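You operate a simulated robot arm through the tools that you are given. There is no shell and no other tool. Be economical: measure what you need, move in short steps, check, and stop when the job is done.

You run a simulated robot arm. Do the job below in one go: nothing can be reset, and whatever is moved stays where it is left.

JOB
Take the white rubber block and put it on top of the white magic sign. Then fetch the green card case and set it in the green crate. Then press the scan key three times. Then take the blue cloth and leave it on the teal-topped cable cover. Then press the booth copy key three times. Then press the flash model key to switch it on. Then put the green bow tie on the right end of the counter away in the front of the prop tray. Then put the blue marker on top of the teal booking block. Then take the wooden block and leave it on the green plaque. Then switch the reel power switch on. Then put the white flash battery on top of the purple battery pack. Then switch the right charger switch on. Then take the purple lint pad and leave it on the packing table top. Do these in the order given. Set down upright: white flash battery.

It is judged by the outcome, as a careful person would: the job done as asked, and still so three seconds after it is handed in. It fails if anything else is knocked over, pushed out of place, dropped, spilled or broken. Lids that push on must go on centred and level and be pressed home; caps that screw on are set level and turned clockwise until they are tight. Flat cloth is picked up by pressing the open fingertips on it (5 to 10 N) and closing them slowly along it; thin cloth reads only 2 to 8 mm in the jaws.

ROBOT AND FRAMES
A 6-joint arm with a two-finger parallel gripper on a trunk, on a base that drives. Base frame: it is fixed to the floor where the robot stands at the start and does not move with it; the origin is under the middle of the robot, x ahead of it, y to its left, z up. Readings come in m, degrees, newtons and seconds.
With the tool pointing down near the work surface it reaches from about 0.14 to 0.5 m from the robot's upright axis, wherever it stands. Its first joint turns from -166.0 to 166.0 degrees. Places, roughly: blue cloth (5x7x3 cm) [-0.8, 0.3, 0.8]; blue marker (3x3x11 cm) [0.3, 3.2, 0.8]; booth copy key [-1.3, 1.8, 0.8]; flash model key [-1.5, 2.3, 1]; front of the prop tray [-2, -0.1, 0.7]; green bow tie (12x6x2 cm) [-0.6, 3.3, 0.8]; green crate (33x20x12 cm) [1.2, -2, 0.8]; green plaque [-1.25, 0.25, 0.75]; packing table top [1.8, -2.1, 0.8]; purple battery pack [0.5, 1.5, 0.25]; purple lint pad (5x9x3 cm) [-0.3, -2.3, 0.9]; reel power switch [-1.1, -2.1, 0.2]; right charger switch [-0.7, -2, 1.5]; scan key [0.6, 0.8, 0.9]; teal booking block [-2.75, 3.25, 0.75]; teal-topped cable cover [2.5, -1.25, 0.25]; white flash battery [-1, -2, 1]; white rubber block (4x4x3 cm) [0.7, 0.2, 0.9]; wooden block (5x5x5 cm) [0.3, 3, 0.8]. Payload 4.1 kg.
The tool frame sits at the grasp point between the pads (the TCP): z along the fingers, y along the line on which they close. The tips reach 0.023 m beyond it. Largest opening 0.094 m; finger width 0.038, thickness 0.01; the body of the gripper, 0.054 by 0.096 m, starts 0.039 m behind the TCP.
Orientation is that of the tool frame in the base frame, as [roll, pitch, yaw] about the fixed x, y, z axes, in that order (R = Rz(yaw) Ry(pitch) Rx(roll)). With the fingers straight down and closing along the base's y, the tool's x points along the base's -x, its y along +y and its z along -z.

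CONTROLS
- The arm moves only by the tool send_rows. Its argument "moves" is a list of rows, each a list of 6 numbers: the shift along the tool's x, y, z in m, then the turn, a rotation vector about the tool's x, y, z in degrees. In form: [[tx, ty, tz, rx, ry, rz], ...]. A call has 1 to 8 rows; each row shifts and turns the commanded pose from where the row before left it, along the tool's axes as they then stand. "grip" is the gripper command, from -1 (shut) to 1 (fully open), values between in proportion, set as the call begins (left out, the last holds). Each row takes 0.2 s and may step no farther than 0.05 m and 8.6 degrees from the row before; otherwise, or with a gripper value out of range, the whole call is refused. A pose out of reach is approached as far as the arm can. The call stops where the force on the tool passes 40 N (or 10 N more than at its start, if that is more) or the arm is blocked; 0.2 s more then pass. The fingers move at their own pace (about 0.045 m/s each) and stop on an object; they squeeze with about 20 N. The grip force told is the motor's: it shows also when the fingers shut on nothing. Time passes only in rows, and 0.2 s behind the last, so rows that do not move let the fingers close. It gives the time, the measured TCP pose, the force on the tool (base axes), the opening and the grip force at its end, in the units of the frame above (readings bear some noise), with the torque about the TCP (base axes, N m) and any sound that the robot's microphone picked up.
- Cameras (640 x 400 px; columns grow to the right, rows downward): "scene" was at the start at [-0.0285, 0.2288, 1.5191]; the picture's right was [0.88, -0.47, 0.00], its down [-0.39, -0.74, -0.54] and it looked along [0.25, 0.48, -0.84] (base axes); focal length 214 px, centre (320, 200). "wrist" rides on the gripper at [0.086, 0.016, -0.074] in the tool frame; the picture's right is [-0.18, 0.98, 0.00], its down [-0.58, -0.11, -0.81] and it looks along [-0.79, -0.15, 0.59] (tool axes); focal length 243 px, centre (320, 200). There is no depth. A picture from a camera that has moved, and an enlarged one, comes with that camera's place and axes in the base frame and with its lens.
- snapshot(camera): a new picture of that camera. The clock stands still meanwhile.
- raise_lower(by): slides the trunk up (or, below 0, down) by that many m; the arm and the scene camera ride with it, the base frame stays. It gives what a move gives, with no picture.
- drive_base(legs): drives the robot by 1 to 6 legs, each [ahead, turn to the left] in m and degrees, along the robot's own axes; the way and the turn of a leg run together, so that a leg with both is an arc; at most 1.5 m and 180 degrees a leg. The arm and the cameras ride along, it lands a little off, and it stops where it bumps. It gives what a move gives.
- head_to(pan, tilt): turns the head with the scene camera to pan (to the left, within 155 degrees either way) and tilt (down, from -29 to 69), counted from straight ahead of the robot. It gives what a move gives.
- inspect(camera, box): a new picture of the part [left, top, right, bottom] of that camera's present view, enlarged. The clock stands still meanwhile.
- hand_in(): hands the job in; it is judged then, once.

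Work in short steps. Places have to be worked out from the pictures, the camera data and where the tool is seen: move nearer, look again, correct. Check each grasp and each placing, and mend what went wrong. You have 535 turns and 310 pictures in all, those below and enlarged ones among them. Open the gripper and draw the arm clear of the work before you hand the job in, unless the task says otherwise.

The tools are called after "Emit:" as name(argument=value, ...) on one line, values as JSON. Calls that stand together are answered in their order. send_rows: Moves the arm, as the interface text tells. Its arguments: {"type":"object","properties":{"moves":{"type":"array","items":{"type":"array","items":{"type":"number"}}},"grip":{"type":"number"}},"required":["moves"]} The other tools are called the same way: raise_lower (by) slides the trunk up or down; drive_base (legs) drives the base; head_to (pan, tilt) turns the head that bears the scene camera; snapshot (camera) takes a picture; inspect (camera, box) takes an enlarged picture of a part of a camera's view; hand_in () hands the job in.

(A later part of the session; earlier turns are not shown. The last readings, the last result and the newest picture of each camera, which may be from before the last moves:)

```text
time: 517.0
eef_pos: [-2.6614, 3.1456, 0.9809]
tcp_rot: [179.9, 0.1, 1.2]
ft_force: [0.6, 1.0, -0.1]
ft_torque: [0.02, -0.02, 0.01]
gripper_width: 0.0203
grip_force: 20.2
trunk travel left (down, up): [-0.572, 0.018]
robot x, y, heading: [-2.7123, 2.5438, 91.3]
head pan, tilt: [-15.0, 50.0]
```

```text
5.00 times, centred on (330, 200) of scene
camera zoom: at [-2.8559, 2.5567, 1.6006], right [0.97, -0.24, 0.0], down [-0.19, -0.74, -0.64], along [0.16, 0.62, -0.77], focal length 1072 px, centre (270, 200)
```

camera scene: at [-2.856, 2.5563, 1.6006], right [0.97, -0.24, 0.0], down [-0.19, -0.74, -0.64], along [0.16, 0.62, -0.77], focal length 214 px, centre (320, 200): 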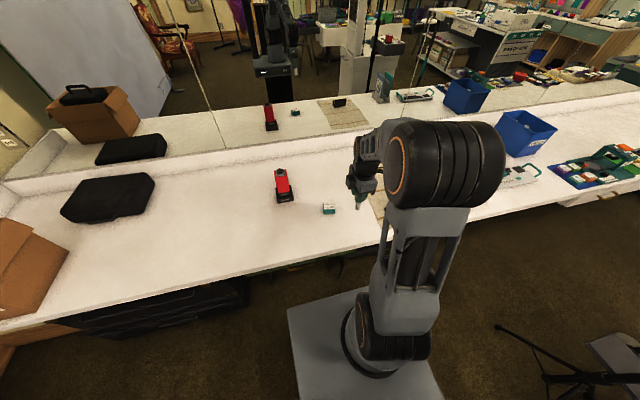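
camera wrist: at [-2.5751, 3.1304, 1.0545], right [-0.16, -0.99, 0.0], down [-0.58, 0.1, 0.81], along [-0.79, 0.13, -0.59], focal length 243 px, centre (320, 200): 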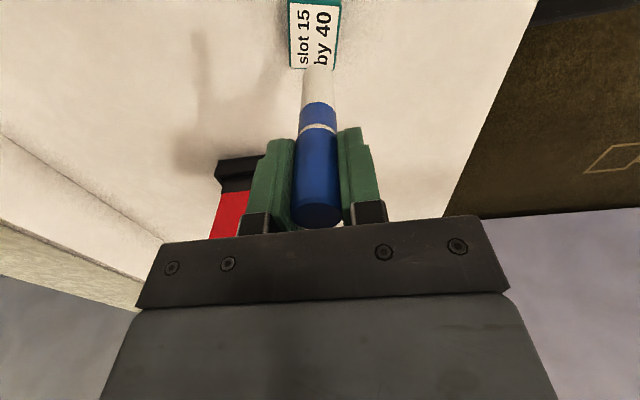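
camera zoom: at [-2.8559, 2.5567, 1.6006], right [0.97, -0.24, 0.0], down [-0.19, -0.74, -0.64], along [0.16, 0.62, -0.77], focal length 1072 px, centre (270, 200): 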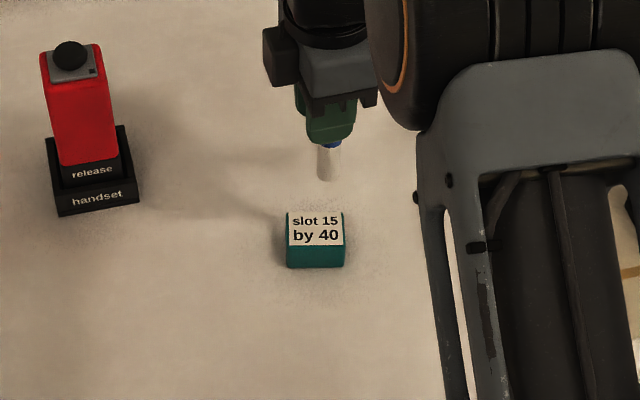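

Emit:
send_rows(moves=[[0, 0, 0.04, 0, 0, 0], [0, 0, 0.01, 0, 0, 0]])

Emit:
inspect(camera="wrist", box=[240, 0, 400, 120])

Emit:
inspect(camera="scene", box=[290, 170, 370, 230])

```text
time: 517.6
eef_pos: [-2.6624, 3.144, 0.9323]
tcp_rot: [-180.0, -0.1, 1.3]
ft_force: [-0.8, -0.1, -0.7]
ft_torque: [-0.01, -0.02, 0.0]
gripper_width: 0.0201
grip_force: 20.0
trunk travel left (down, up): [-0.572, 0.018]
robot x, y, heading: [-2.7066, 2.5411, 90.9]
head pan, tilt: [-15.0, 50.0]
```

```text
3.33 times, centred on (320, 60) of wrist
camera zoom: at [-2.575, 3.1288, 1.0065], right [-0.16, -0.99, 0.0], down [-0.58, 0.1, 0.81], along [-0.79, 0.13, -0.59], focal length 809 px, centre (320, 667)
```

zoom: 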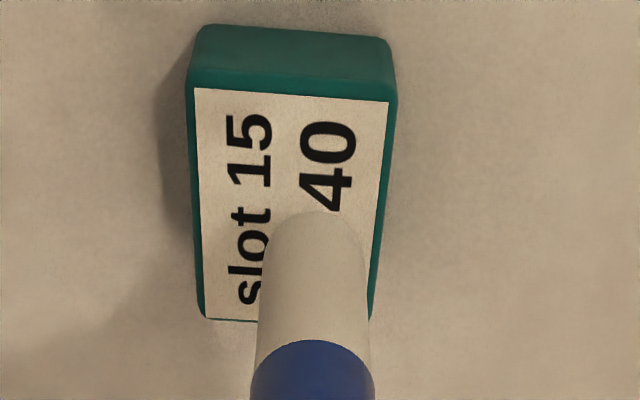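

```text
6.67 times, centred on (330, 200) of scene
camera zoom: at [-2.856, 2.5567, 1.6006], right [0.97, -0.24, 0.0], down [-0.19, -0.74, -0.64], along [0.16, 0.62, -0.77], focal length 1430 px, centre (253, 200)
```

zoom: 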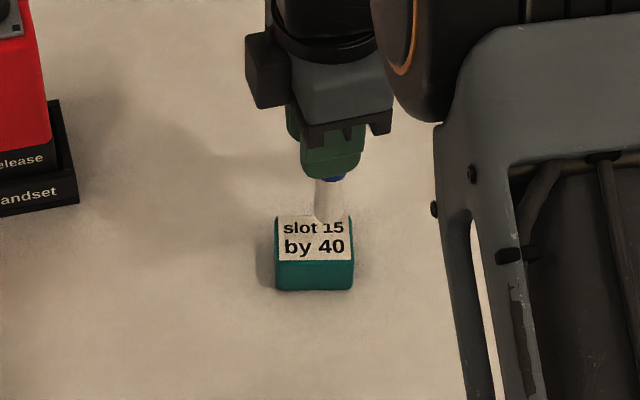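

Slight offset: shift -7 mm in x and +4 mm in y, then lower gently to contact.

Emit:
send_rows(moves=[[-0.007, -0.004, 0, 0, 0, 0], [0, 0, 0.01, 0, 0, 0]])

Emit:
send_rows(moves=[[0, 0, 0.005, 0, 0, 0]])

Emit:
send_rows(moves=[[0, 0, 0.003, 0, 0, 0]])

Emit:
send_rows(moves=[[0, 0, 0.002, 0, 0, 0]])

Emit:
send_rows(moves=[[0, 0, 0.002, 0, 0, 0]])

```text
time: 518.2
eef_pos: [-2.6686, 3.149, 0.924]
tcp_rot: [-180.0, -0.1, 1.2]
ft_force: [-0.7, -0.5, -0.1]
ft_torque: [0.01, -0.01, 0.0]
gripper_width: 0.0206
grip_force: 20.4
trunk travel left (down, up): [-0.572, 0.018]
robot x, y, heading: [-2.7079, 2.5469, 90.6]
head pan, tilt: [-15.0, 50.0]
```

```text
time: 518.6
eef_pos: [-2.6694, 3.1489, 0.9182]
tcp_rot: [179.8, 0.0, 1.2]
ft_force: [-0.6, -0.8, -0.1]
ft_torque: [-0.01, 0.0, -0.02]
gripper_width: 0.0204
grip_force: 19.9
trunk travel left (down, up): [-0.572, 0.018]
robot x, y, heading: [-2.7062, 2.5433, 91.0]
head pan, tilt: [-15.0, 50.0]
```

```text
time: 519.0
eef_pos: [-2.6694, 3.1495, 0.9164]
tcp_rot: [179.9, -0.1, 1.2]
ft_force: [0.7, -0.1, -1.0]
ft_torque: [-0.01, 0.0, 0.03]
gripper_width: 0.0204
grip_force: 19.8
trunk travel left (down, up): [-0.572, 0.018]
robot x, y, heading: [-2.7057, 2.5398, 90.9]
head pan, tilt: [-15.0, 50.0]
```

```text
time: 519.5
eef_pos: [-2.6686, 3.15, 0.9137]
tcp_rot: [180.0, 0.0, 1.2]
ft_force: [-0.4, -0.7, -0.3]
ft_torque: [-0.02, 0.03, 0.0]
gripper_width: 0.0203
grip_force: 20.4
trunk travel left (down, up): [-0.572, 0.018]
robot x, y, heading: [-2.7084, 2.5447, 90.8]
head pan, tilt: [-15.0, 50.0]
```

```text
time: 519.9
eef_pos: [-2.6695, 3.1499, 0.9129]
tcp_rot: [-179.9, -0.2, 1.2]
ft_force: [0.2, 0.5, -0.2]
ft_torque: [0.01, 0.03, 0.01]
gripper_width: 0.0206
grip_force: 19.8
trunk travel left (down, up): [-0.572, 0.018]
robot x, y, heading: [-2.7081, 2.544, 91.2]
head pan, tilt: [-15.0, 50.0]
```

Emit:
inspect(camera="scene", box=[290, 170, 370, 230])

Emit:
send_rows(moves=[[0, 0, 0.002, 0, 0, 0]])

Emit:
send_rows(moves=[[0, 0, 0.002, 0, 0, 0]])

Emit:
send_rows(moves=[[0, 0, 0.0015, 0, 0, 0]])

```text
6.67 times, centred on (330, 200) of scene
camera zoom: at [-2.856, 2.5563, 1.6006], right [0.97, -0.24, 0.0], down [-0.19, -0.74, -0.64], along [0.16, 0.62, -0.77], focal length 1430 px, centre (253, 200)
```

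zoom: 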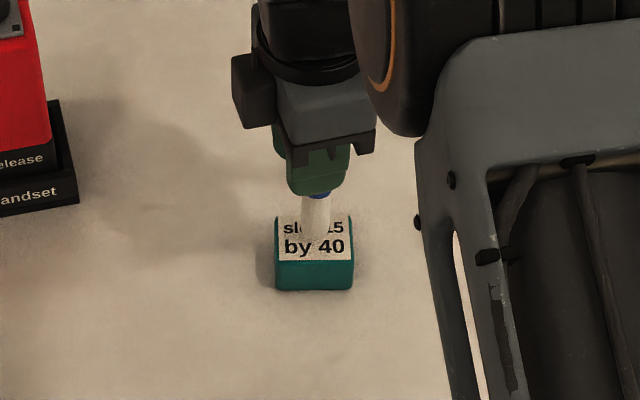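

```text
time: 520.2
eef_pos: [-2.6702, 3.1491, 0.9105]
tcp_rot: [179.9, 0.0, 1.1]
ft_force: [-0.2, -0.4, -0.3]
ft_torque: [0.01, 0.02, 0.03]
gripper_width: 0.0203
grip_force: 19.9
trunk travel left (down, up): [-0.572, 0.018]
robot x, y, heading: [-2.7053, 2.5426, 90.8]
head pan, tilt: [-15.0, 50.0]
```

```text
time: 520.6
eef_pos: [-2.6694, 3.1489, 0.9082]
tcp_rot: [180.0, -0.1, 1.1]
ft_force: [0.1, -0.1, -0.3]
ft_torque: [0.05, -0.02, 0.02]
gripper_width: 0.0204
grip_force: 19.8
trunk travel left (down, up): [-0.572, 0.018]
robot x, y, heading: [-2.7082, 2.5411, 91.1]
head pan, tilt: [-15.0, 50.0]
```

```text
time: 521.0
eef_pos: [-2.668, 3.1503, 0.9069]
tcp_rot: [-180.0, -0.1, 1.2]
ft_force: [0.3, 0.5, 1.1]
ft_torque: [0.02, -0.01, 0.02]
gripper_width: 0.0204
grip_force: 20.7
trunk travel left (down, up): [-0.572, 0.018]
robot x, y, heading: [-2.7082, 2.5465, 90.9]
head pan, tilt: [-15.0, 50.0]
```

Emit:
send_rows(moves=[[0, 0, 0.0015, 0, 0, 0]])

Emit:
inspect(camera="scene", box=[290, 170, 370, 230])

```text
time: 521.5
eef_pos: [-2.6689, 3.149, 0.9056]
tcp_rot: [179.8, -0.1, 1.2]
ft_force: [-0.4, -0.3, 0.3]
ft_torque: [0.03, 0.0, 0.0]
gripper_width: 0.0205
grip_force: 19.8
trunk travel left (down, up): [-0.572, 0.018]
robot x, y, heading: [-2.7102, 2.5416, 91.1]
head pan, tilt: [-15.0, 50.0]
```

```text
6.67 times, centred on (330, 200) of scene
camera zoom: at [-2.856, 2.5563, 1.6006], right [0.97, -0.24, 0.0], down [-0.19, -0.74, -0.64], along [0.16, 0.62, -0.77], focal length 1430 px, centre (253, 200)
```

zoom: 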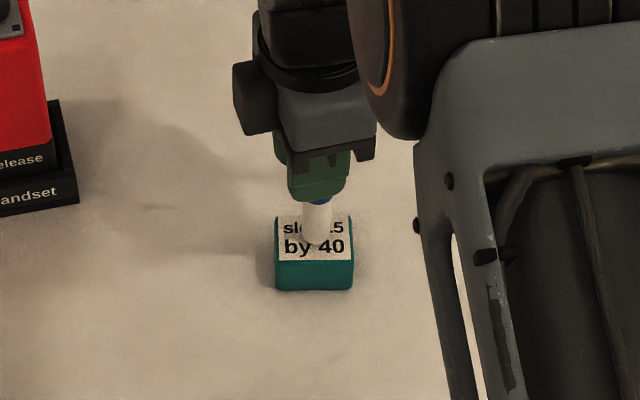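

Marker bottom is a bit toward the front edge; shift +6 mm in y and continue to contact.

Emit:
send_rows(moves=[[0, -0.006, 0, 0, 0, 0], [0, 0, 0.0015, 0, 0, 0]])

Emit:
send_rows(moves=[[0, 0, 0.0015, 0, 0, 0]])

Emit:
send_rows(moves=[[0, 0, 0.0015, 0, 0, 0]])

Emit:
send_rows(moves=[[0, 0, 0.0015, 0, 0, 0]])

```text
time: 522.0
eef_pos: [-2.668, 3.1557, 0.9035]
tcp_rot: [179.9, 0.0, 1.3]
ft_force: [0.1, 0.0, 0.1]
ft_torque: [-0.01, 0.02, -0.04]
gripper_width: 0.0205
grip_force: 20.1
trunk travel left (down, up): [-0.572, 0.018]
robot x, y, heading: [-2.7088, 2.5457, 91.2]
head pan, tilt: [-15.0, 50.0]
```

```text
time: 522.5
eef_pos: [-2.6693, 3.1569, 0.9022]
tcp_rot: [180.0, -0.1, 1.2]
ft_force: [0.4, -0.2, -0.8]
ft_torque: [-0.03, -0.02, 0.02]
gripper_width: 0.0202
grip_force: 20.0
trunk travel left (down, up): [-0.572, 0.018]
robot x, y, heading: [-2.7091, 2.544, 91.2]
head pan, tilt: [-15.0, 50.0]
```

```text
time: 522.9
eef_pos: [-2.6686, 3.1564, 0.9004]
tcp_rot: [-180.0, -0.1, 1.2]
ft_force: [0.2, 0.1, 0.2]
ft_torque: [-0.02, 0.0, -0.02]
gripper_width: 0.0201
grip_force: 20.0
trunk travel left (down, up): [-0.572, 0.018]
robot x, y, heading: [-2.7092, 2.5424, 90.8]
head pan, tilt: [-15.0, 50.0]
```

```text
time: 523.2
eef_pos: [-2.6688, 3.156, 0.8986]
tcp_rot: [180.0, -0.2, 1.2]
ft_force: [0.1, -0.5, -0.1]
ft_torque: [0.03, -0.04, -0.02]
gripper_width: 0.0204
grip_force: 20.3
trunk travel left (down, up): [-0.572, 0.018]
robot x, y, heading: [-2.7072, 2.5434, 90.8]
head pan, tilt: [-15.0, 50.0]
```

Emit:
send_rows(moves=[[0, 0, 0.002, 0, 0, 0]])

Emit:
send_rows(moves=[[0, 0, 0.002, 0, 0, 0]])

Emit:
inspect(camera="scene", box=[290, 170, 370, 230])

Emit:
inspect(camera="wrist", box=[240, 0, 400, 120])

```text
time: 523.6
eef_pos: [-2.6687, 3.1557, 0.899]
tcp_rot: [-179.9, 0.0, 1.2]
ft_force: [-0.7, 0.6, 9.2]
ft_torque: [-0.08, 0.04, 0.04]
gripper_width: 0.0202
grip_force: 19.6
trunk travel left (down, up): [-0.572, 0.018]
robot x, y, heading: [-2.7066, 2.5404, 91.0]
head pan, tilt: [-15.0, 50.0]
```

```text
time: 524.0
eef_pos: [-2.6683, 3.1559, 0.898]
tcp_rot: [-179.5, -0.2, 1.2]
ft_force: [0.2, 0.1, 19.7]
ft_torque: [-0.08, 0.02, 0.01]
gripper_width: 0.0204
grip_force: 20.0
trunk travel left (down, up): [-0.572, 0.018]
robot x, y, heading: [-2.7055, 2.5466, 91.0]
head pan, tilt: [-15.0, 50.0]
```

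```text
6.67 times, centred on (330, 200) of scene
camera zoom: at [-2.8563, 2.5541, 1.6009], right [0.97, -0.24, 0.0], down [-0.19, -0.74, -0.64], along [0.16, 0.62, -0.77], focal length 1430 px, centre (253, 200)
```

zoom: 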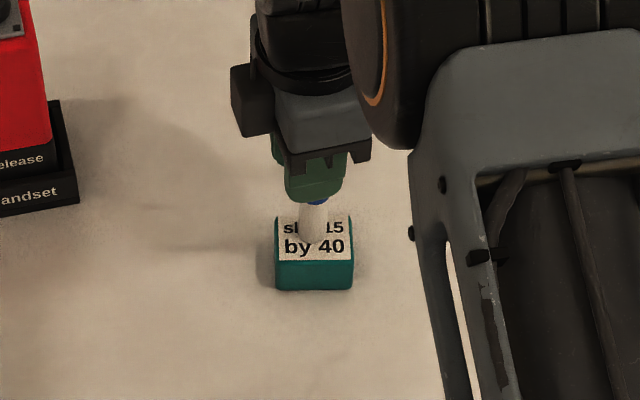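

```text
3.33 times, centred on (320, 60) of wrist
camera zoom: at [-2.5818, 3.1395, 0.9716], right [-0.16, -0.99, -0.01], down [-0.58, 0.09, 0.81], along [-0.79, 0.13, -0.59], focal length 809 px, centre (320, 667)
```

zoom: 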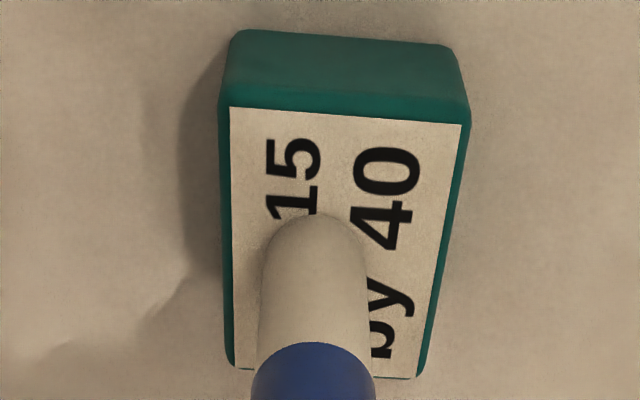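

Marker bottom sits centred on the block. Ease off and release gently.

Emit:
send_rows(moves=[[0, 0, -0.003, 0, 0, 0], [0, 0, 0, 0, 0, 0]])

Emit:
send_rows(moves=[[0, 0, 0, 0, 0, 0], [0, 0, 0, 0, 0, 0]], grip=-0.3)

Emit:
snapshot(camera="wrist")

```text
time: 524.6
eef_pos: [-2.669, 3.1542, 0.898]
tcp_rot: [179.9, -0.1, 1.2]
ft_force: [-0.3, 2.3, 7.0]
ft_torque: [0.2, -0.01, -0.01]
gripper_width: 0.0204
grip_force: 20.1
trunk travel left (down, up): [-0.572, 0.018]
robot x, y, heading: [-2.7065, 2.5439, 90.9]
head pan, tilt: [-15.0, 50.0]
```

```text
time: 525.2
eef_pos: [-2.6691, 3.1563, 0.8979]
tcp_rot: [179.9, -0.1, 1.3]
ft_force: [-0.2, 0.0, 0.2]
ft_torque: [-0.02, -0.03, 0.04]
gripper_width: 0.0328
grip_force: 0.0
trunk travel left (down, up): [-0.572, 0.018]
robot x, y, heading: [-2.7086, 2.5451, 90.8]
head pan, tilt: [-15.0, 50.0]
```

```text
137 pictures are left
camera wrist: at [-2.5814, 3.1395, 0.9717], right [-0.16, -0.99, 0.0], down [-0.58, 0.1, 0.81], along [-0.79, 0.13, -0.59], focal length 243 px, centre (320, 200)
```

wrist: 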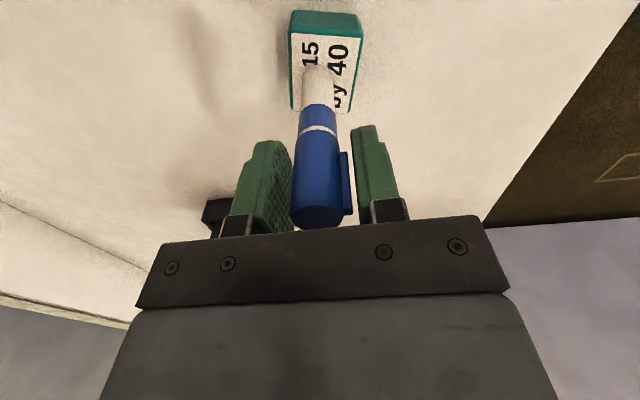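

It stands on its own. Open a bit more and rise vertically.

Emit:
send_rows(moves=[[0, 0, 0, 0, 0, 0], [0, 0, -0.01, 0, 0, 0], [0, 0, -0.02, 0, 0, 0], [0, 0, -0.03, 0, 0, 0], [0, 0, -0.03, 0, 0, 0]], grip=0.0)

Emit:
send_rows(moves=[[0, 0.04, 0, 0, 0, 0], [0, 0.04, 0, 0, 0, 0], [0, 0.04, 0, 0, 0, 0], [0, 0.04, 0, 0, 0, 0]])

Emit:
inspect(camera="scene", box=[270, 140, 390, 240])

```text
time: 526.5
eef_pos: [-2.6706, 3.1564, 0.9878]
tcp_rot: [179.9, 0.0, 1.1]
ft_force: [0.2, -0.9, 0.1]
ft_torque: [0.03, 0.0, -0.02]
gripper_width: 0.0469
grip_force: 0.0
trunk travel left (down, up): [-0.572, 0.018]
robot x, y, heading: [-2.7083, 2.5432, 91.2]
head pan, tilt: [-15.0, 50.0]
```

```text
time: 527.5
eef_pos: [-2.6652, 2.9953, 0.9891]
tcp_rot: [-179.9, -0.2, 1.3]
ft_force: [0.0, -0.1, -0.2]
ft_torque: [0.02, 0.0, 0.03]
gripper_width: 0.0469
grip_force: 0.0
trunk travel left (down, up): [-0.572, 0.018]
robot x, y, heading: [-2.7102, 2.5449, 91.2]
head pan, tilt: [-15.0, 50.0]
```

```text
4.00 times, centred on (330, 190) of scene
camera zoom: at [-2.856, 2.5556, 1.6006], right [0.97, -0.24, 0.0], down [-0.19, -0.74, -0.64], along [0.16, 0.62, -0.77], focal length 858 px, centre (280, 240)
```

zoom: 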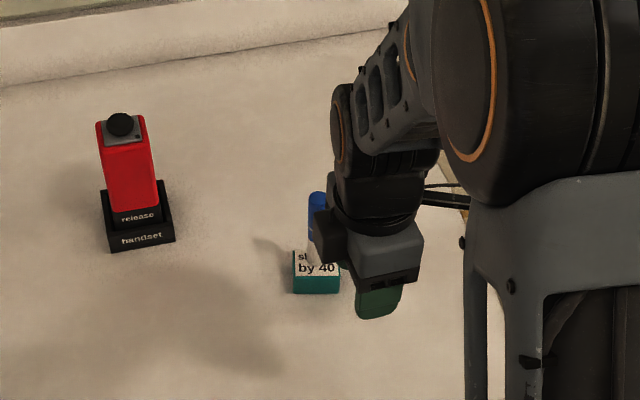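

The marker stands on the block. Now drive back to the right end of the counter for the wooden block.

Emit:
drive_base(legs=[[-1.45, 0], [0, -91.2], [1.0, 0], [1.1, 0], [0, 65], [1.25, 0]])

Emit:
drive_base(legs=[[0, -11], [0.36, 0], [0, 36]])

Emit:
head_to(pan=-20, tilt=55)

Emit:
snapshot(camera="scene")

```text
time: 557.4
eef_pos: [0.1689, 2.6544, 0.9879]
tcp_rot: [180.0, -0.1, -24.1]
ft_force: [-0.2, -0.3, 0.2]
ft_torque: [-0.01, 0.05, 0.02]
gripper_width: 0.0469
grip_force: 0.0
trunk travel left (down, up): [-0.572, 0.018]
robot x, y, heading: [-0.0614, 2.2645, 65.6]
head pan, tilt: [-15.0, 50.0]
```

```text
time: 562.2
eef_pos: [0.1863, 3.0056, 0.9897]
tcp_rot: [-180.0, -0.2, 1.0]
ft_force: [0.1, 0.7, -1.5]
ft_torque: [-0.04, 0.0, -0.04]
gripper_width: 0.0469
grip_force: 0.0
trunk travel left (down, up): [-0.572, 0.018]
robot x, y, heading: [0.1434, 2.555, 90.8]
head pan, tilt: [-15.0, 50.0]
```

```text
time: 562.8
eef_pos: [0.1863, 3.0062, 0.99]
tcp_rot: [-179.9, -0.1, 1.0]
ft_force: [0.7, 0.5, 0.0]
ft_torque: [0.0, 0.02, 0.0]
gripper_width: 0.047
grip_force: 0.0
trunk travel left (down, up): [-0.572, 0.018]
robot x, y, heading: [0.1421, 2.5545, 90.8]
head pan, tilt: [-20.0, 55.0]
```

```text
135 pictures are left
camera scene: at [-0.0011, 2.5595, 1.5941], right [0.94, -0.33, 0.0], down [-0.27, -0.77, -0.57], along [0.19, 0.54, -0.82], focal length 214 px, centre (320, 200)
```

scene: 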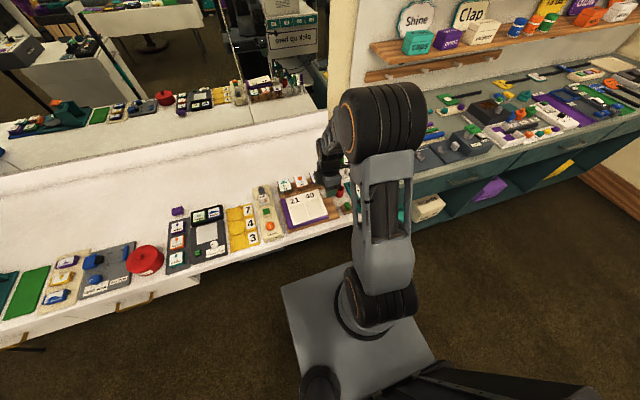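

Emit:
send_rows(moves=[[-0.045, 0, -0.01, 0, 0, 0], [-0.045, 0, -0.01, 0, 0, 0], [-0.045, 0, -0.01, 0, 0, 0]])

Emit:
inspect(camera="scene", box=[290, 160, 410, 240])

Emit:
inspect(camera="wrist", box=[240, 0, 560, 160])

```text
time: 563.6
eef_pos: [0.0511, 3.0027, 1.0203]
tcp_rot: [179.9, -0.1, 1.1]
ft_force: [0.3, -0.1, 0.5]
ft_torque: [0.0, 0.02, -0.02]
gripper_width: 0.0471
grip_force: 0.1
trunk travel left (down, up): [-0.572, 0.018]
robot x, y, heading: [0.1429, 2.5481, 90.8]
head pan, tilt: [-20.0, 55.0]
```

```text
5.00 times, centred on (350, 200) of scene
camera zoom: at [-0.0015, 2.5594, 1.594], right [0.94, -0.33, 0.0], down [-0.27, -0.77, -0.57], along [0.19, 0.54, -0.82], focal length 1072 px, centre (170, 200)
```

zoom: 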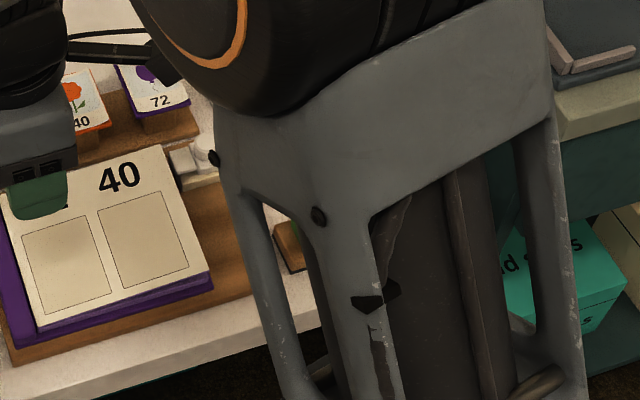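

```text
2.00 times, centred on (400, 80) of wrist
camera zoom: at [0.138, 2.9859, 1.094], right [-0.17, -0.99, 0.0], down [-0.58, 0.1, 0.81], along [-0.79, 0.13, -0.59], focal length 485 px, centre (160, 440)
```

zoom: 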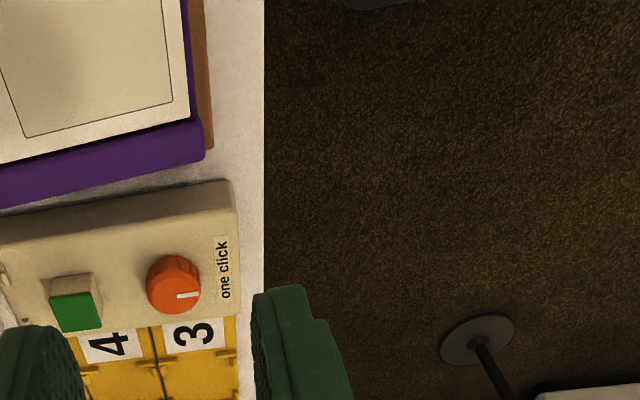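

I turn the tool 180° about vertical so the wrist camera looks toward the right end.

Emit:
send_rows(moves=[[0, 0, 0, 0, 0, 8.57], [0, 0, 0, 0, 0, 8.57], [0, 0, 0, 0, 0, 8.57], [0, 0, 0, 0, 0, 8.57], [0, 0, 0, 0, 0, 8.57], [0, 0, 0, 0, 0, 8.57], [0, 0, 0, 0, 0, 8.57], [0, 0, 0, 0, 0, 8.57]])

Emit:
send_rows(moves=[[0, 0, 0, 0, 0, 8.57], [0, 0, 0, 0, 0, 8.57], [0, 0, 0, 0, 0, 8.57], [0, 0, 0, 0, 0, 8.57], [0, 0, 0, 0, 0, 8.57], [0, 0, 0, 0, 0, 8.57], [0, 0, 0, 0, 0, 8.57], [0, 0, 0, 0, 0, 8.57]])

Emit:
send_rows(moves=[[0, 0, 0, 0, 0, 8.57], [0, 0, 0, 0, 0, 8.57], [0, 0, 0, 0, 0, 8.57], [0, 0, 0, 0, 0, 8.57], [0, 0, 0, 0, 0, 8.57]])

Emit:
snapshot(camera="wrist")

```text
time: 565.4
eef_pos: [0.0507, 3.0019, 1.0198]
tcp_rot: [-180.0, 0.0, -67.6]
ft_force: [0.3, 0.5, -0.7]
ft_torque: [-0.01, 0.01, 0.01]
gripper_width: 0.0473
grip_force: 0.0
trunk travel left (down, up): [-0.572, 0.018]
robot x, y, heading: [0.1412, 2.5512, 90.7]
head pan, tilt: [-20.0, 55.0]
```

```text
time: 567.2
eef_pos: [0.0515, 3.0029, 1.0193]
tcp_rot: [-179.9, 0.0, -136.2]
ft_force: [-0.3, -0.9, -0.5]
ft_torque: [0.03, 0.01, 0.0]
gripper_width: 0.0472
grip_force: 0.1
trunk travel left (down, up): [-0.572, 0.018]
robot x, y, heading: [0.1416, 2.5564, 90.8]
head pan, tilt: [-20.0, 55.0]
```

```text
time: 568.4
eef_pos: [0.0521, 3.0025, 1.0181]
tcp_rot: [179.9, 0.1, -179.1]
ft_force: [0.0, -0.3, 0.7]
ft_torque: [0.03, 0.01, 0.02]
gripper_width: 0.0468
grip_force: 0.3
trunk travel left (down, up): [-0.572, 0.018]
robot x, y, heading: [0.1391, 2.5537, 90.9]
head pan, tilt: [-20.0, 55.0]
```

```text
132 pictures are left
camera wrist: at [-0.0353, 3.0166, 1.0931], right [0.17, 0.99, 0.0], down [0.58, -0.1, 0.81], along [0.8, -0.14, -0.59], focal length 243 px, centre (320, 200)
```

wrist: 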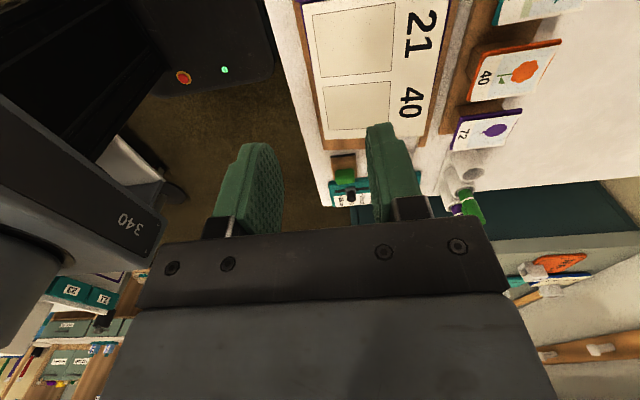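

Emit:
send_rows(moves=[[-0.045, -0.005, 0, 0, 0, 0], [-0.045, -0.005, 0, 0, 0, 0], [-0.045, 0, 0, 0, 0, 0]], grip=0.7)

Emit:
snapshot(camera="wrist")

Emit:
inspect(camera="wrist", box=[240, 0, 440, 140])

```text
time: 569.2
eef_pos: [0.1865, 2.9937, 1.0184]
tcp_rot: [180.0, 0.0, -179.0]
ft_force: [0.8, 0.0, -0.4]
ft_torque: [-0.01, 0.01, 0.03]
gripper_width: 0.0802
grip_force: 0.0
trunk travel left (down, up): [-0.572, 0.018]
robot x, y, heading: [0.1431, 2.5542, 90.8]
head pan, tilt: [-20.0, 55.0]
```

```text
131 pictures are left
camera wrist: at [0.1002, 3.0079, 1.0918], right [0.17, 0.99, 0.0], down [0.58, -0.1, 0.81], along [0.8, -0.13, -0.59], focal length 243 px, centre (320, 200)
```

wrist: 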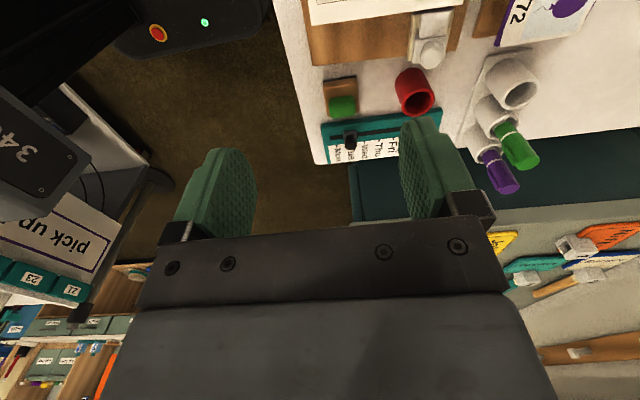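

```text
2.86 times, centred on (340, 70) of wrist
camera zoom: at [0.1002, 3.0079, 1.0918], right [0.17, 0.99, 0.0], down [0.58, -0.1, 0.81], along [0.8, -0.13, -0.59], focal length 693 px, centre (263, 571)
```

zoom: 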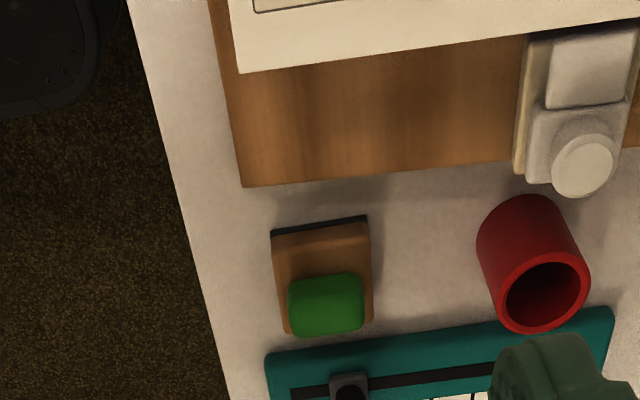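

The block is a wooden base with a green knob, at about x 0.254–0.304, y 2.988–3.028, axis-aligned. Move above and lower.

Emit:
send_rows(moves=[[-0.046, 0.007, 0, 0, 0, 0], [-0.046, 0.007, 0, 0, 0, 0], [0, 0, 0.045, 0, 0, 0], [0, 0, 0.045, 0, 0, 0]])

Emit:
snapshot(camera="wrist")

```text
time: 570.2
eef_pos: [0.2779, 3.0113, 0.9281]
tcp_rot: [180.0, 0.1, -178.9]
ft_force: [0.3, 0.2, 0.2]
ft_torque: [0.01, 0.0, 0.01]
gripper_width: 0.0796
grip_force: 0.1
trunk travel left (down, up): [-0.572, 0.018]
robot x, y, heading: [0.1438, 2.5532, 90.8]
head pan, tilt: [-20.0, 55.0]
```

```text
129 pictures are left
camera wrist: at [0.191, 3.0254, 1.0015], right [0.17, 0.99, 0.0], down [0.58, -0.1, 0.81], along [0.8, -0.13, -0.59], focal length 243 px, centre (320, 200)
```

wrist: 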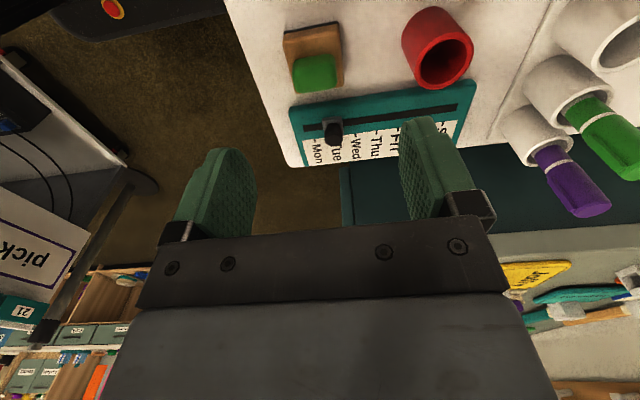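

Emit:
send_rows(moves=[[0, -0.002, 0.04, 0, 0, 0], [0, 0, 0.04, 0, 0, 0]])

Emit:
snapshot(camera="wrist")

```text
time: 570.8
eef_pos: [0.2798, 3.0102, 0.8466]
tcp_rot: [-179.9, -0.1, -179.0]
ft_force: [-0.6, -0.4, 1.3]
ft_torque: [0.0, 0.02, 0.03]
gripper_width: 0.0801
grip_force: 0.0
trunk travel left (down, up): [-0.572, 0.018]
robot x, y, heading: [0.1466, 2.5506, 90.9]
head pan, tilt: [-20.0, 55.0]
```

```text
128 pictures are left
camera wrist: at [0.1921, 3.0234, 0.9209], right [0.17, 0.99, 0.0], down [0.58, -0.1, 0.81], along [0.8, -0.13, -0.59], focal length 243 px, centre (320, 200)
```

wrist: 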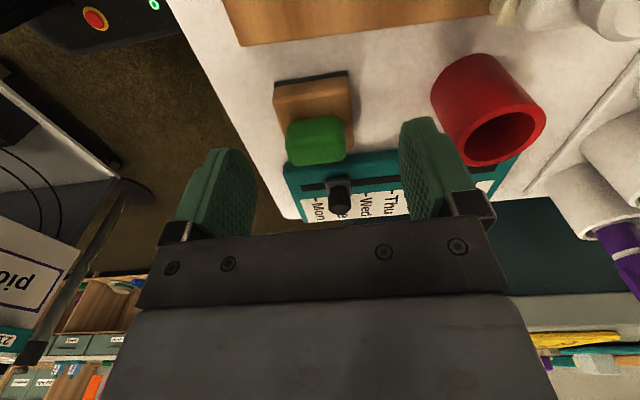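

Emit:
send_rows(moves=[[0, -0.002, 0.02, 0, 0, 0], [0, 0, 0.012, 0, 0, 0]], grip=0.45)

Emit:
send_rows(moves=[[0, 0, 0.005, 0, 0, 0]])

Emit:
snapshot(camera="wrist")

```text
time: 571.4
eef_pos: [0.2785, 3.0083, 0.8163]
tcp_rot: [179.9, 0.1, -179.0]
ft_force: [0.1, 0.2, -1.0]
ft_torque: [-0.03, -0.01, 0.0]
gripper_width: 0.0685
grip_force: 0.1
trunk travel left (down, up): [-0.572, 0.018]
robot x, y, heading: [0.1428, 2.5517, 90.6]
head pan, tilt: [-20.0, 55.0]
```

```text
time: 571.8
eef_pos: [0.2795, 3.0074, 0.8119]
tcp_rot: [-180.0, 0.0, -179.0]
ft_force: [-0.2, 0.5, 0.1]
ft_torque: [0.01, -0.01, -0.01]
gripper_width: 0.0683
grip_force: 0.1
trunk travel left (down, up): [-0.572, 0.018]
robot x, y, heading: [0.137, 2.5504, 90.9]
head pan, tilt: [-20.0, 55.0]
```

```text
127 pictures are left
camera wrist: at [0.1925, 3.0202, 0.8852], right [0.17, 0.99, 0.0], down [0.58, -0.1, 0.81], along [0.8, -0.13, -0.59], focal length 243 px, centre (320, 200)
```

wrist: 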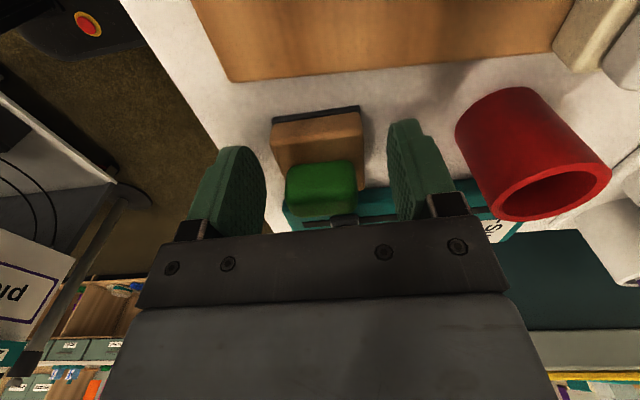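

Emit:
send_rows(moves=[[0, 0, 0.003, 0, 0, 0]])

Emit:
send_rows(moves=[[0, 0, 0, 0, 0, 0], [0, 0, 0, 0, 0, 0], [0, 0, 0, 0, 0, 0], [0, 0, 0, 0, 0, 0]], grip=-1)

Emit:
send_rows(moves=[[0, 0, -0.02, 0, 0, 0], [0, 0, -0.04, 0, 0, 0], [0, 0, -0.045, 0, 0, 0], [0, 0, -0.045, 0, 0, 0]])

Emit:
snapshot(camera="wrist")

```text
time: 572.2
eef_pos: [0.2786, 3.0076, 0.8098]
tcp_rot: [179.9, 0.1, -179.0]
ft_force: [0.2, 0.0, 0.3]
ft_torque: [0.01, 0.0, 0.02]
gripper_width: 0.0681
grip_force: 0.0
trunk travel left (down, up): [-0.572, 0.018]
robot x, y, heading: [0.1414, 2.5525, 90.8]
head pan, tilt: [-20.0, 55.0]
```

```text
time: 573.2
eef_pos: [0.2785, 3.0069, 0.8086]
tcp_rot: [180.0, 0.1, -178.9]
ft_force: [-0.2, 0.1, 0.8]
ft_torque: [0.03, -0.02, 0.0]
gripper_width: 0.0436
grip_force: 19.7
trunk travel left (down, up): [-0.572, 0.018]
robot x, y, heading: [0.1447, 2.5508, 90.8]
head pan, tilt: [-20.0, 55.0]
```

```text
time: 574.2
eef_pos: [0.2769, 3.0057, 0.9594]
tcp_rot: [-179.9, 0.0, -179.0]
ft_force: [0.3, -0.2, -1.0]
ft_torque: [0.0, 0.03, -0.02]
gripper_width: 0.0434
grip_force: 20.0
trunk travel left (down, up): [-0.572, 0.018]
robot x, y, heading: [0.1417, 2.5505, 90.6]
head pan, tilt: [-20.0, 55.0]
```

```text
126 pictures are left
camera wrist: at [0.1915, 3.0191, 1.0334], right [0.17, 0.99, 0.0], down [0.58, -0.1, 0.81], along [0.8, -0.13, -0.59], focal length 243 px, centre (320, 200)
```

wrist: 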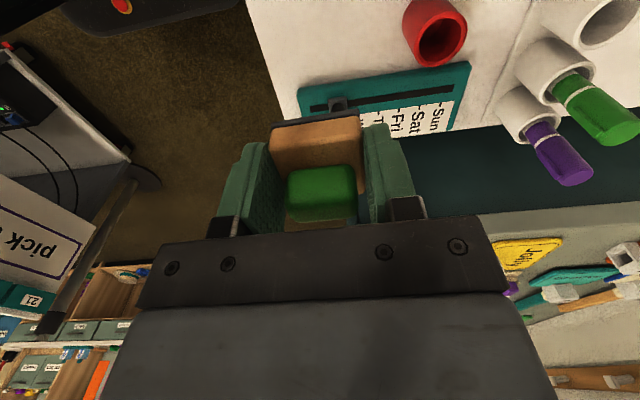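

Block held. Raise slightly and drive to the prop table: the green "Ready" card at about (-1.25, 0.3) is the green plaque candidate.

Emit:
send_rows(moves=[[0, 0, -0.045, 0, 0, 0], [0, 0, -0.045, 0, 0, 0]])

Emit:
drive_base(legs=[[0, -37], [-0.36, 0], [0, 11], [-1.25, 0], [0, 115], [0.6, 0]])

Emit:
head_to(pan=60, tilt=45)

Emit:
snapshot(camera="scene")

```text
time: 574.8
eef_pos: [0.2759, 3.0054, 1.0477]
tcp_rot: [180.0, 0.1, -179.0]
ft_force: [-1.5, -0.4, -1.9]
ft_torque: [0.03, 0.01, 0.0]
gripper_width: 0.0434
grip_force: 19.8
trunk travel left (down, up): [-0.572, 0.018]
robot x, y, heading: [0.1443, 2.5527, 90.8]
head pan, tilt: [-20.0, 55.0]
```

```text
time: 593.3
eef_pos: [-1.6718, 1.3277, 1.0485]
tcp_rot: [-179.9, 0.1, -91.9]
ft_force: [-0.2, -0.6, -2.4]
ft_torque: [0.01, 0.0, 0.01]
gripper_width: 0.0433
grip_force: 20.0
trunk travel left (down, up): [-0.572, 0.018]
robot x, y, heading: [-1.2211, 1.1702, 177.7]
head pan, tilt: [-20.0, 55.0]
```

```text
time: 594.9
eef_pos: [-1.6701, 1.3278, 1.0479]
tcp_rot: [179.9, 0.1, -92.0]
ft_force: [0.6, -0.3, -1.1]
ft_torque: [-0.01, -0.01, 0.0]
gripper_width: 0.0434
grip_force: 20.5
trunk travel left (down, up): [-0.572, 0.018]
robot x, y, heading: [-1.2272, 1.1664, 177.4]
head pan, tilt: [60.0, 45.0]
```

```text
125 pictures are left
camera scene: at [-1.2161, 0.9335, 1.6075], right [-0.85, 0.53, 0.0], down [0.38, 0.6, -0.71], along [-0.38, -0.6, -0.71], focal length 214 px, centre (320, 200)
```

scene: 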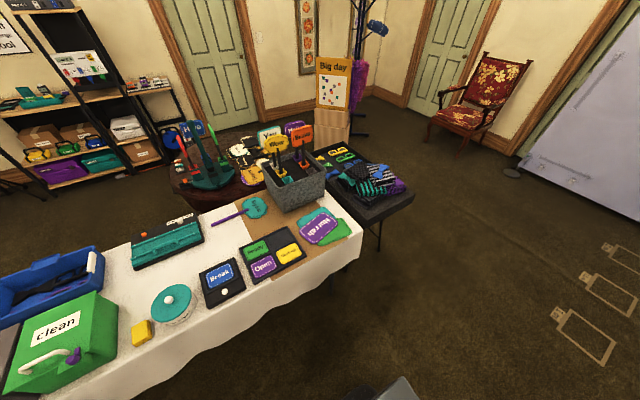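

Emit:
inspect(camera="scene", box=[190, 200, 360, 300])

```text
3.76 times, centred on (275, 250) of scene
camera zoom: at [-1.2161, 0.9335, 1.6075], right [-0.85, 0.53, 0.0], down [0.38, 0.6, -0.71], along [-0.38, -0.6, -0.71], focal length 807 px, centre (489, 12)
```

zoom: 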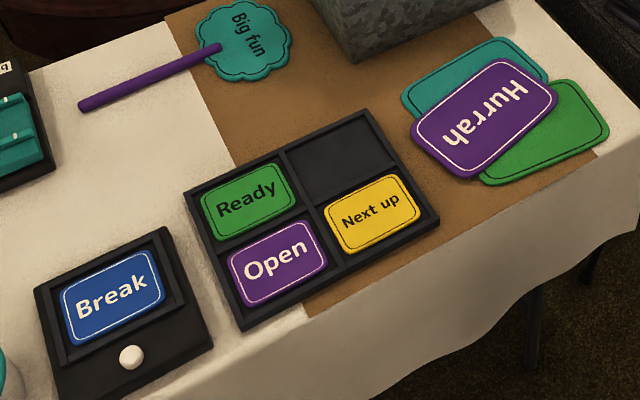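

"Ready" is the green plaque, centre about (-1.25, 0.338). I centre the arm ahead and arc the base to face the table.

Emit:
send_rows(moves=[[0.0375, 0, 0, 0, 0, 0], [0.0375, 0, 0, 0, 0, 0], [0.0375, 0, 0, 0, 0, 0], [0.0375, 0, 0, 0, 0, 0]])

Emit:
drive_base(legs=[[0.12, 92], [0.2, 0]])

Emit:
head_to(pan=-10, tilt=55)

Emit:
snapshot(camera="scene")

Emit:
snapshot(camera="wrist")

```text
time: 595.9
eef_pos: [-1.6773, 1.1776, 1.048]
tcp_rot: [-180.0, 0.1, -91.9]
ft_force: [0.3, 0.2, -0.4]
ft_torque: [-0.02, 0.0, 0.01]
gripper_width: 0.0434
grip_force: 20.6
trunk travel left (down, up): [-0.572, 0.018]
robot x, y, heading: [-1.2237, 1.1667, 178.0]
head pan, tilt: [60.0, 45.0]
```

```text
time: 598.1
eef_pos: [-1.6526, 0.9225, 1.0491]
tcp_rot: [180.0, 0.0, -59.1]
ft_force: [-0.1, 0.4, -0.8]
ft_torque: [-0.05, -0.02, 0.02]
gripper_width: 0.0435
grip_force: 19.8
trunk travel left (down, up): [-0.572, 0.018]
robot x, y, heading: [-1.2667, 1.1583, -149.7]
head pan, tilt: [60.0, 45.0]
stopped in leg 1: the robot was blocked; the commanded pose is now the measured one
```

```text
time: 599.5
eef_pos: [-1.6515, 0.9219, 1.0487]
tcp_rot: [-180.0, 0.1, -59.2]
ft_force: [0.1, 0.0, -1.8]
ft_torque: [-0.02, -0.02, 0.0]
gripper_width: 0.0436
grip_force: 20.4
trunk travel left (down, up): [-0.572, 0.018]
robot x, y, heading: [-1.2674, 1.1605, -149.7]
head pan, tilt: [-10.0, 55.0]
```

```text
123 pictures are left
camera scene: at [-1.199, 1.0211, 1.5941], right [-0.35, 0.94, 0.0], down [0.77, 0.28, -0.57], along [-0.54, -0.2, -0.82], focal length 214 px, centre (320, 200)
```

scene: 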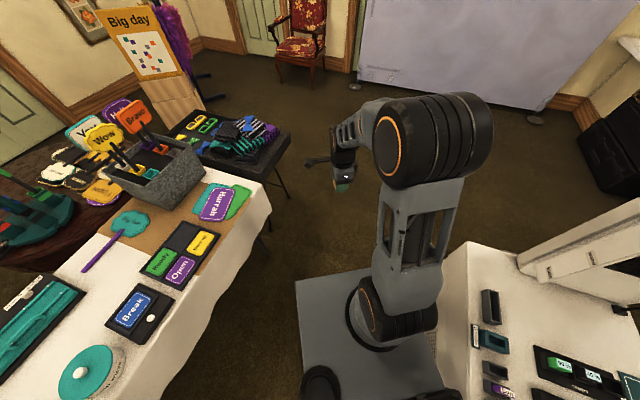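

```text
122 pictures are left
camera wrist: at [-1.6206, 0.8379, 1.1224], right [-0.94, -0.34, 0.0], down [-0.2, 0.55, 0.81], along [-0.28, 0.76, -0.59], focal length 243 px, centre (320, 200)
```

wrist: 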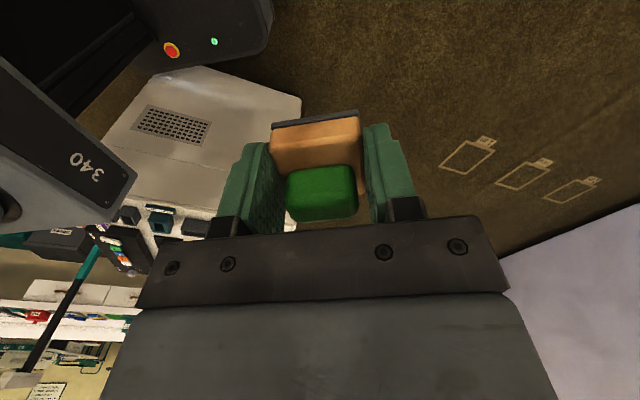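

The rear corner met the booth; I drive forward away from it, then turn to face the table.

Emit:
drive_base(legs=[[0.25, 0], [0, 60], [0.13, 0]])

Emit:
head_to(pan=0, tilt=55)

Emit:
snapshot(camera="scene")

Emit:
snapshot(camera="wrist")

```text
time: 604.9
eef_pos: [-1.4511, 0.4517, 1.0482]
tcp_rot: [-180.0, 0.1, 2.1]
ft_force: [-0.7, -0.4, -1.0]
ft_torque: [-0.02, 0.01, 0.03]
gripper_width: 0.0435
grip_force: 20.3
trunk travel left (down, up): [-0.572, 0.018]
robot x, y, heading: [-1.478, 0.9038, -88.4]
head pan, tilt: [-10.0, 55.0]
```

```text
time: 605.6
eef_pos: [-1.4515, 0.4524, 1.048]
tcp_rot: [179.9, 0.0, 2.2]
ft_force: [-0.6, 0.3, -1.6]
ft_torque: [-0.02, -0.01, -0.02]
gripper_width: 0.0436
grip_force: 20.2
trunk travel left (down, up): [-0.572, 0.018]
robot x, y, heading: [-1.4728, 0.9033, -88.4]
head pan, tilt: [0.0, 55.0]
```

```text
121 pictures are left
camera scene: at [-1.3089, 0.8975, 1.594], right [-1.0, -0.03, 0.0], down [-0.02, 0.82, -0.57], along [0.02, -0.57, -0.82], focal length 214 px, centre (320, 200)
```

scene: 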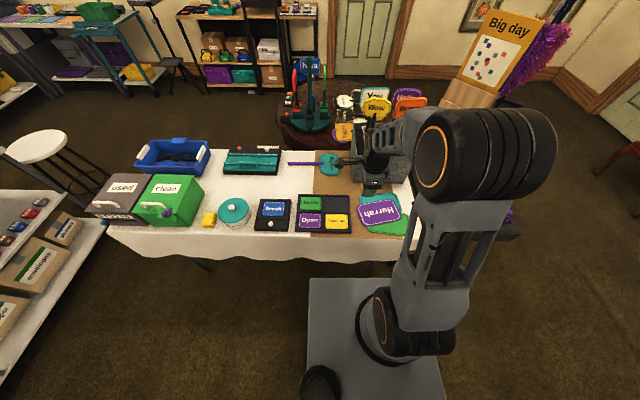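

```text
120 pictures are left
camera wrist: at [-1.3643, 0.4384, 1.1223], right [-0.15, -0.99, 0.0], down [-0.58, 0.09, 0.81], along [-0.8, 0.12, -0.59], focal length 243 px, centre (320, 200)
```

wrist: 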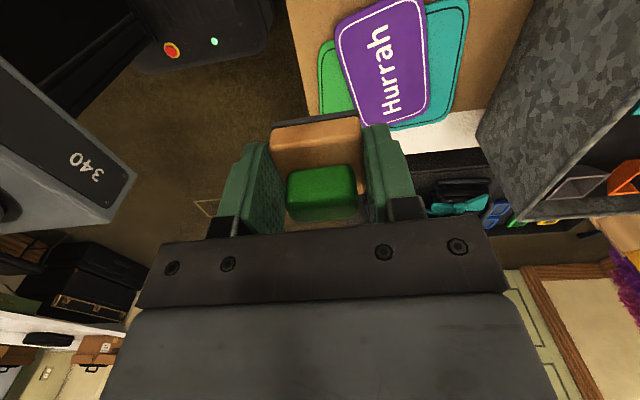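

Plaque at about (-1.247, 0.337). Move the block above it.

Emit:
send_rows(moves=[[0.04, 0.0246, 0, 0, 0, 0], [0.04, 0.0246, 0, 0, 0, 0], [0.04, 0.0246, 0, 0, 0, 0], [0.04, 0.0246, 0, 0, 0, 0], [0.04, 0.0246, 0, 0, 0, 0], [0, 0, 0.045, 0, 0, 0], [0, 0, 0.045, 0, 0, 0], [0, 0, 0.045, 0, 0, 0]])

Emit:
snapshot(camera="wrist")

Emit:
inspect(camera="scene", box=[260, 160, 380, 250])

```text
time: 607.4
eef_pos: [-1.2462, 0.3366, 0.913]
tcp_rot: [179.9, 0.1, 2.0]
ft_force: [0.7, -0.8, -1.6]
ft_torque: [0.0, 0.0, 0.01]
gripper_width: 0.0435
grip_force: 19.7
trunk travel left (down, up): [-0.572, 0.018]
robot x, y, heading: [-1.4779, 0.9055, -88.4]
head pan, tilt: [0.0, 55.0]
```

```text
119 pictures are left
camera wrist: at [-1.1589, 0.3233, 0.9863], right [-0.15, -0.99, 0.0], down [-0.58, 0.09, 0.81], along [-0.8, 0.12, -0.59], focal length 243 px, centre (320, 200)
```

wrist: 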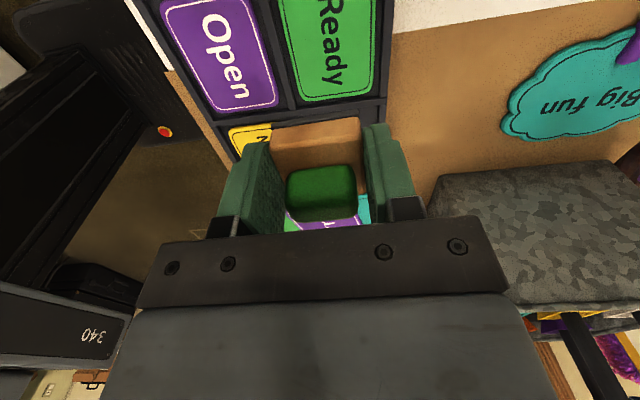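

```text
4.44 times, centred on (320, 205) of scene
camera zoom: at [-1.3084, 0.8971, 1.5941], right [-1.0, -0.03, 0.0], down [-0.02, 0.82, -0.57], along [0.02, -0.57, -0.82], focal length 953 px, centre (320, 178)
```

zoom: 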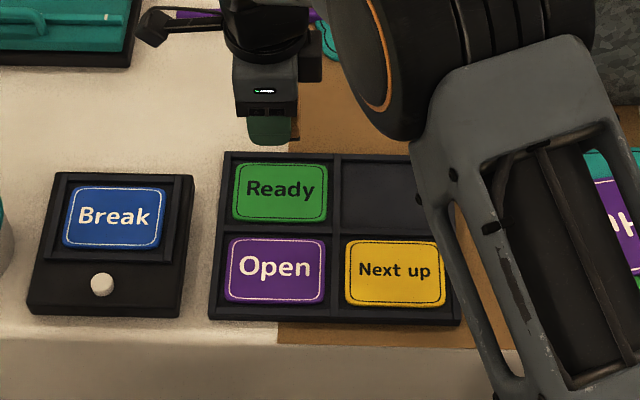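

Aligned over "Ready". Lower.

Emit:
send_rows(moves=[[0, 0.003, 0.045, 0, 0, 0], [0, 0, 0.035, 0, 0, 0], [0, 0, 0.01, 0, 0, 0]])

Emit:
inspect(camera="wrist", box=[200, 0, 440, 200])

Emit:
inspect(camera="scene", box=[260, 160, 380, 250])

```text
time: 608.2
eef_pos: [-1.2453, 0.3338, 0.8219]
tcp_rot: [-180.0, 0.1, 2.1]
ft_force: [0.8, 0.4, -0.9]
ft_torque: [0.0, 0.01, 0.05]
gripper_width: 0.0435
grip_force: 19.6
trunk travel left (down, up): [-0.572, 0.018]
robot x, y, heading: [-1.4728, 0.9071, -88.6]
head pan, tilt: [0.0, 55.0]
```

```text
2.00 times, centred on (320, 100) of wrist
camera zoom: at [-1.1587, 0.3199, 0.896], right [-0.15, -0.99, 0.0], down [-0.58, 0.09, 0.81], along [-0.8, 0.12, -0.59], focal length 485 px, centre (320, 400)
```

zoom: 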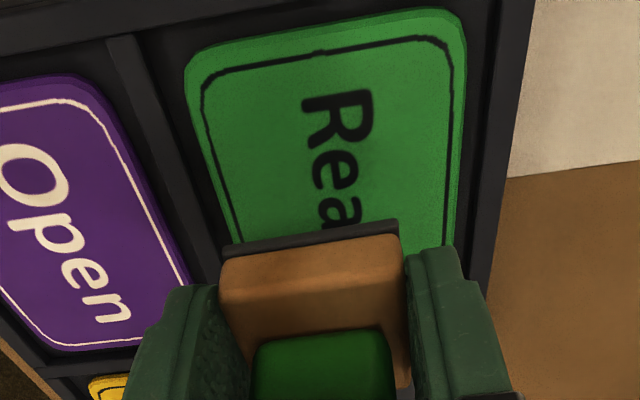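

```text
4.44 times, centred on (320, 205) of scene
camera zoom: at [-1.3088, 0.8975, 1.5941], right [-1.0, -0.03, 0.0], down [-0.02, 0.82, -0.57], along [0.02, -0.57, -0.82], focal length 953 px, centre (320, 178)
```

zoom: 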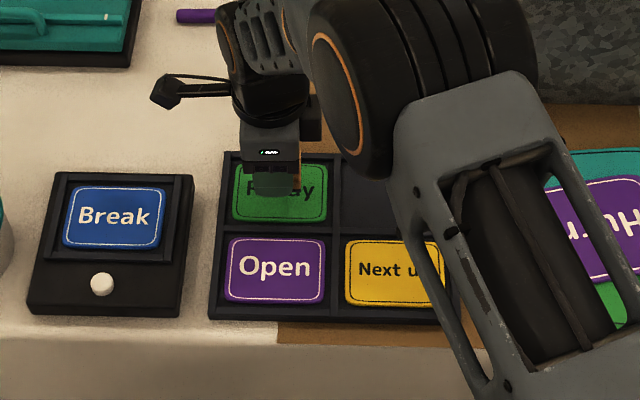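

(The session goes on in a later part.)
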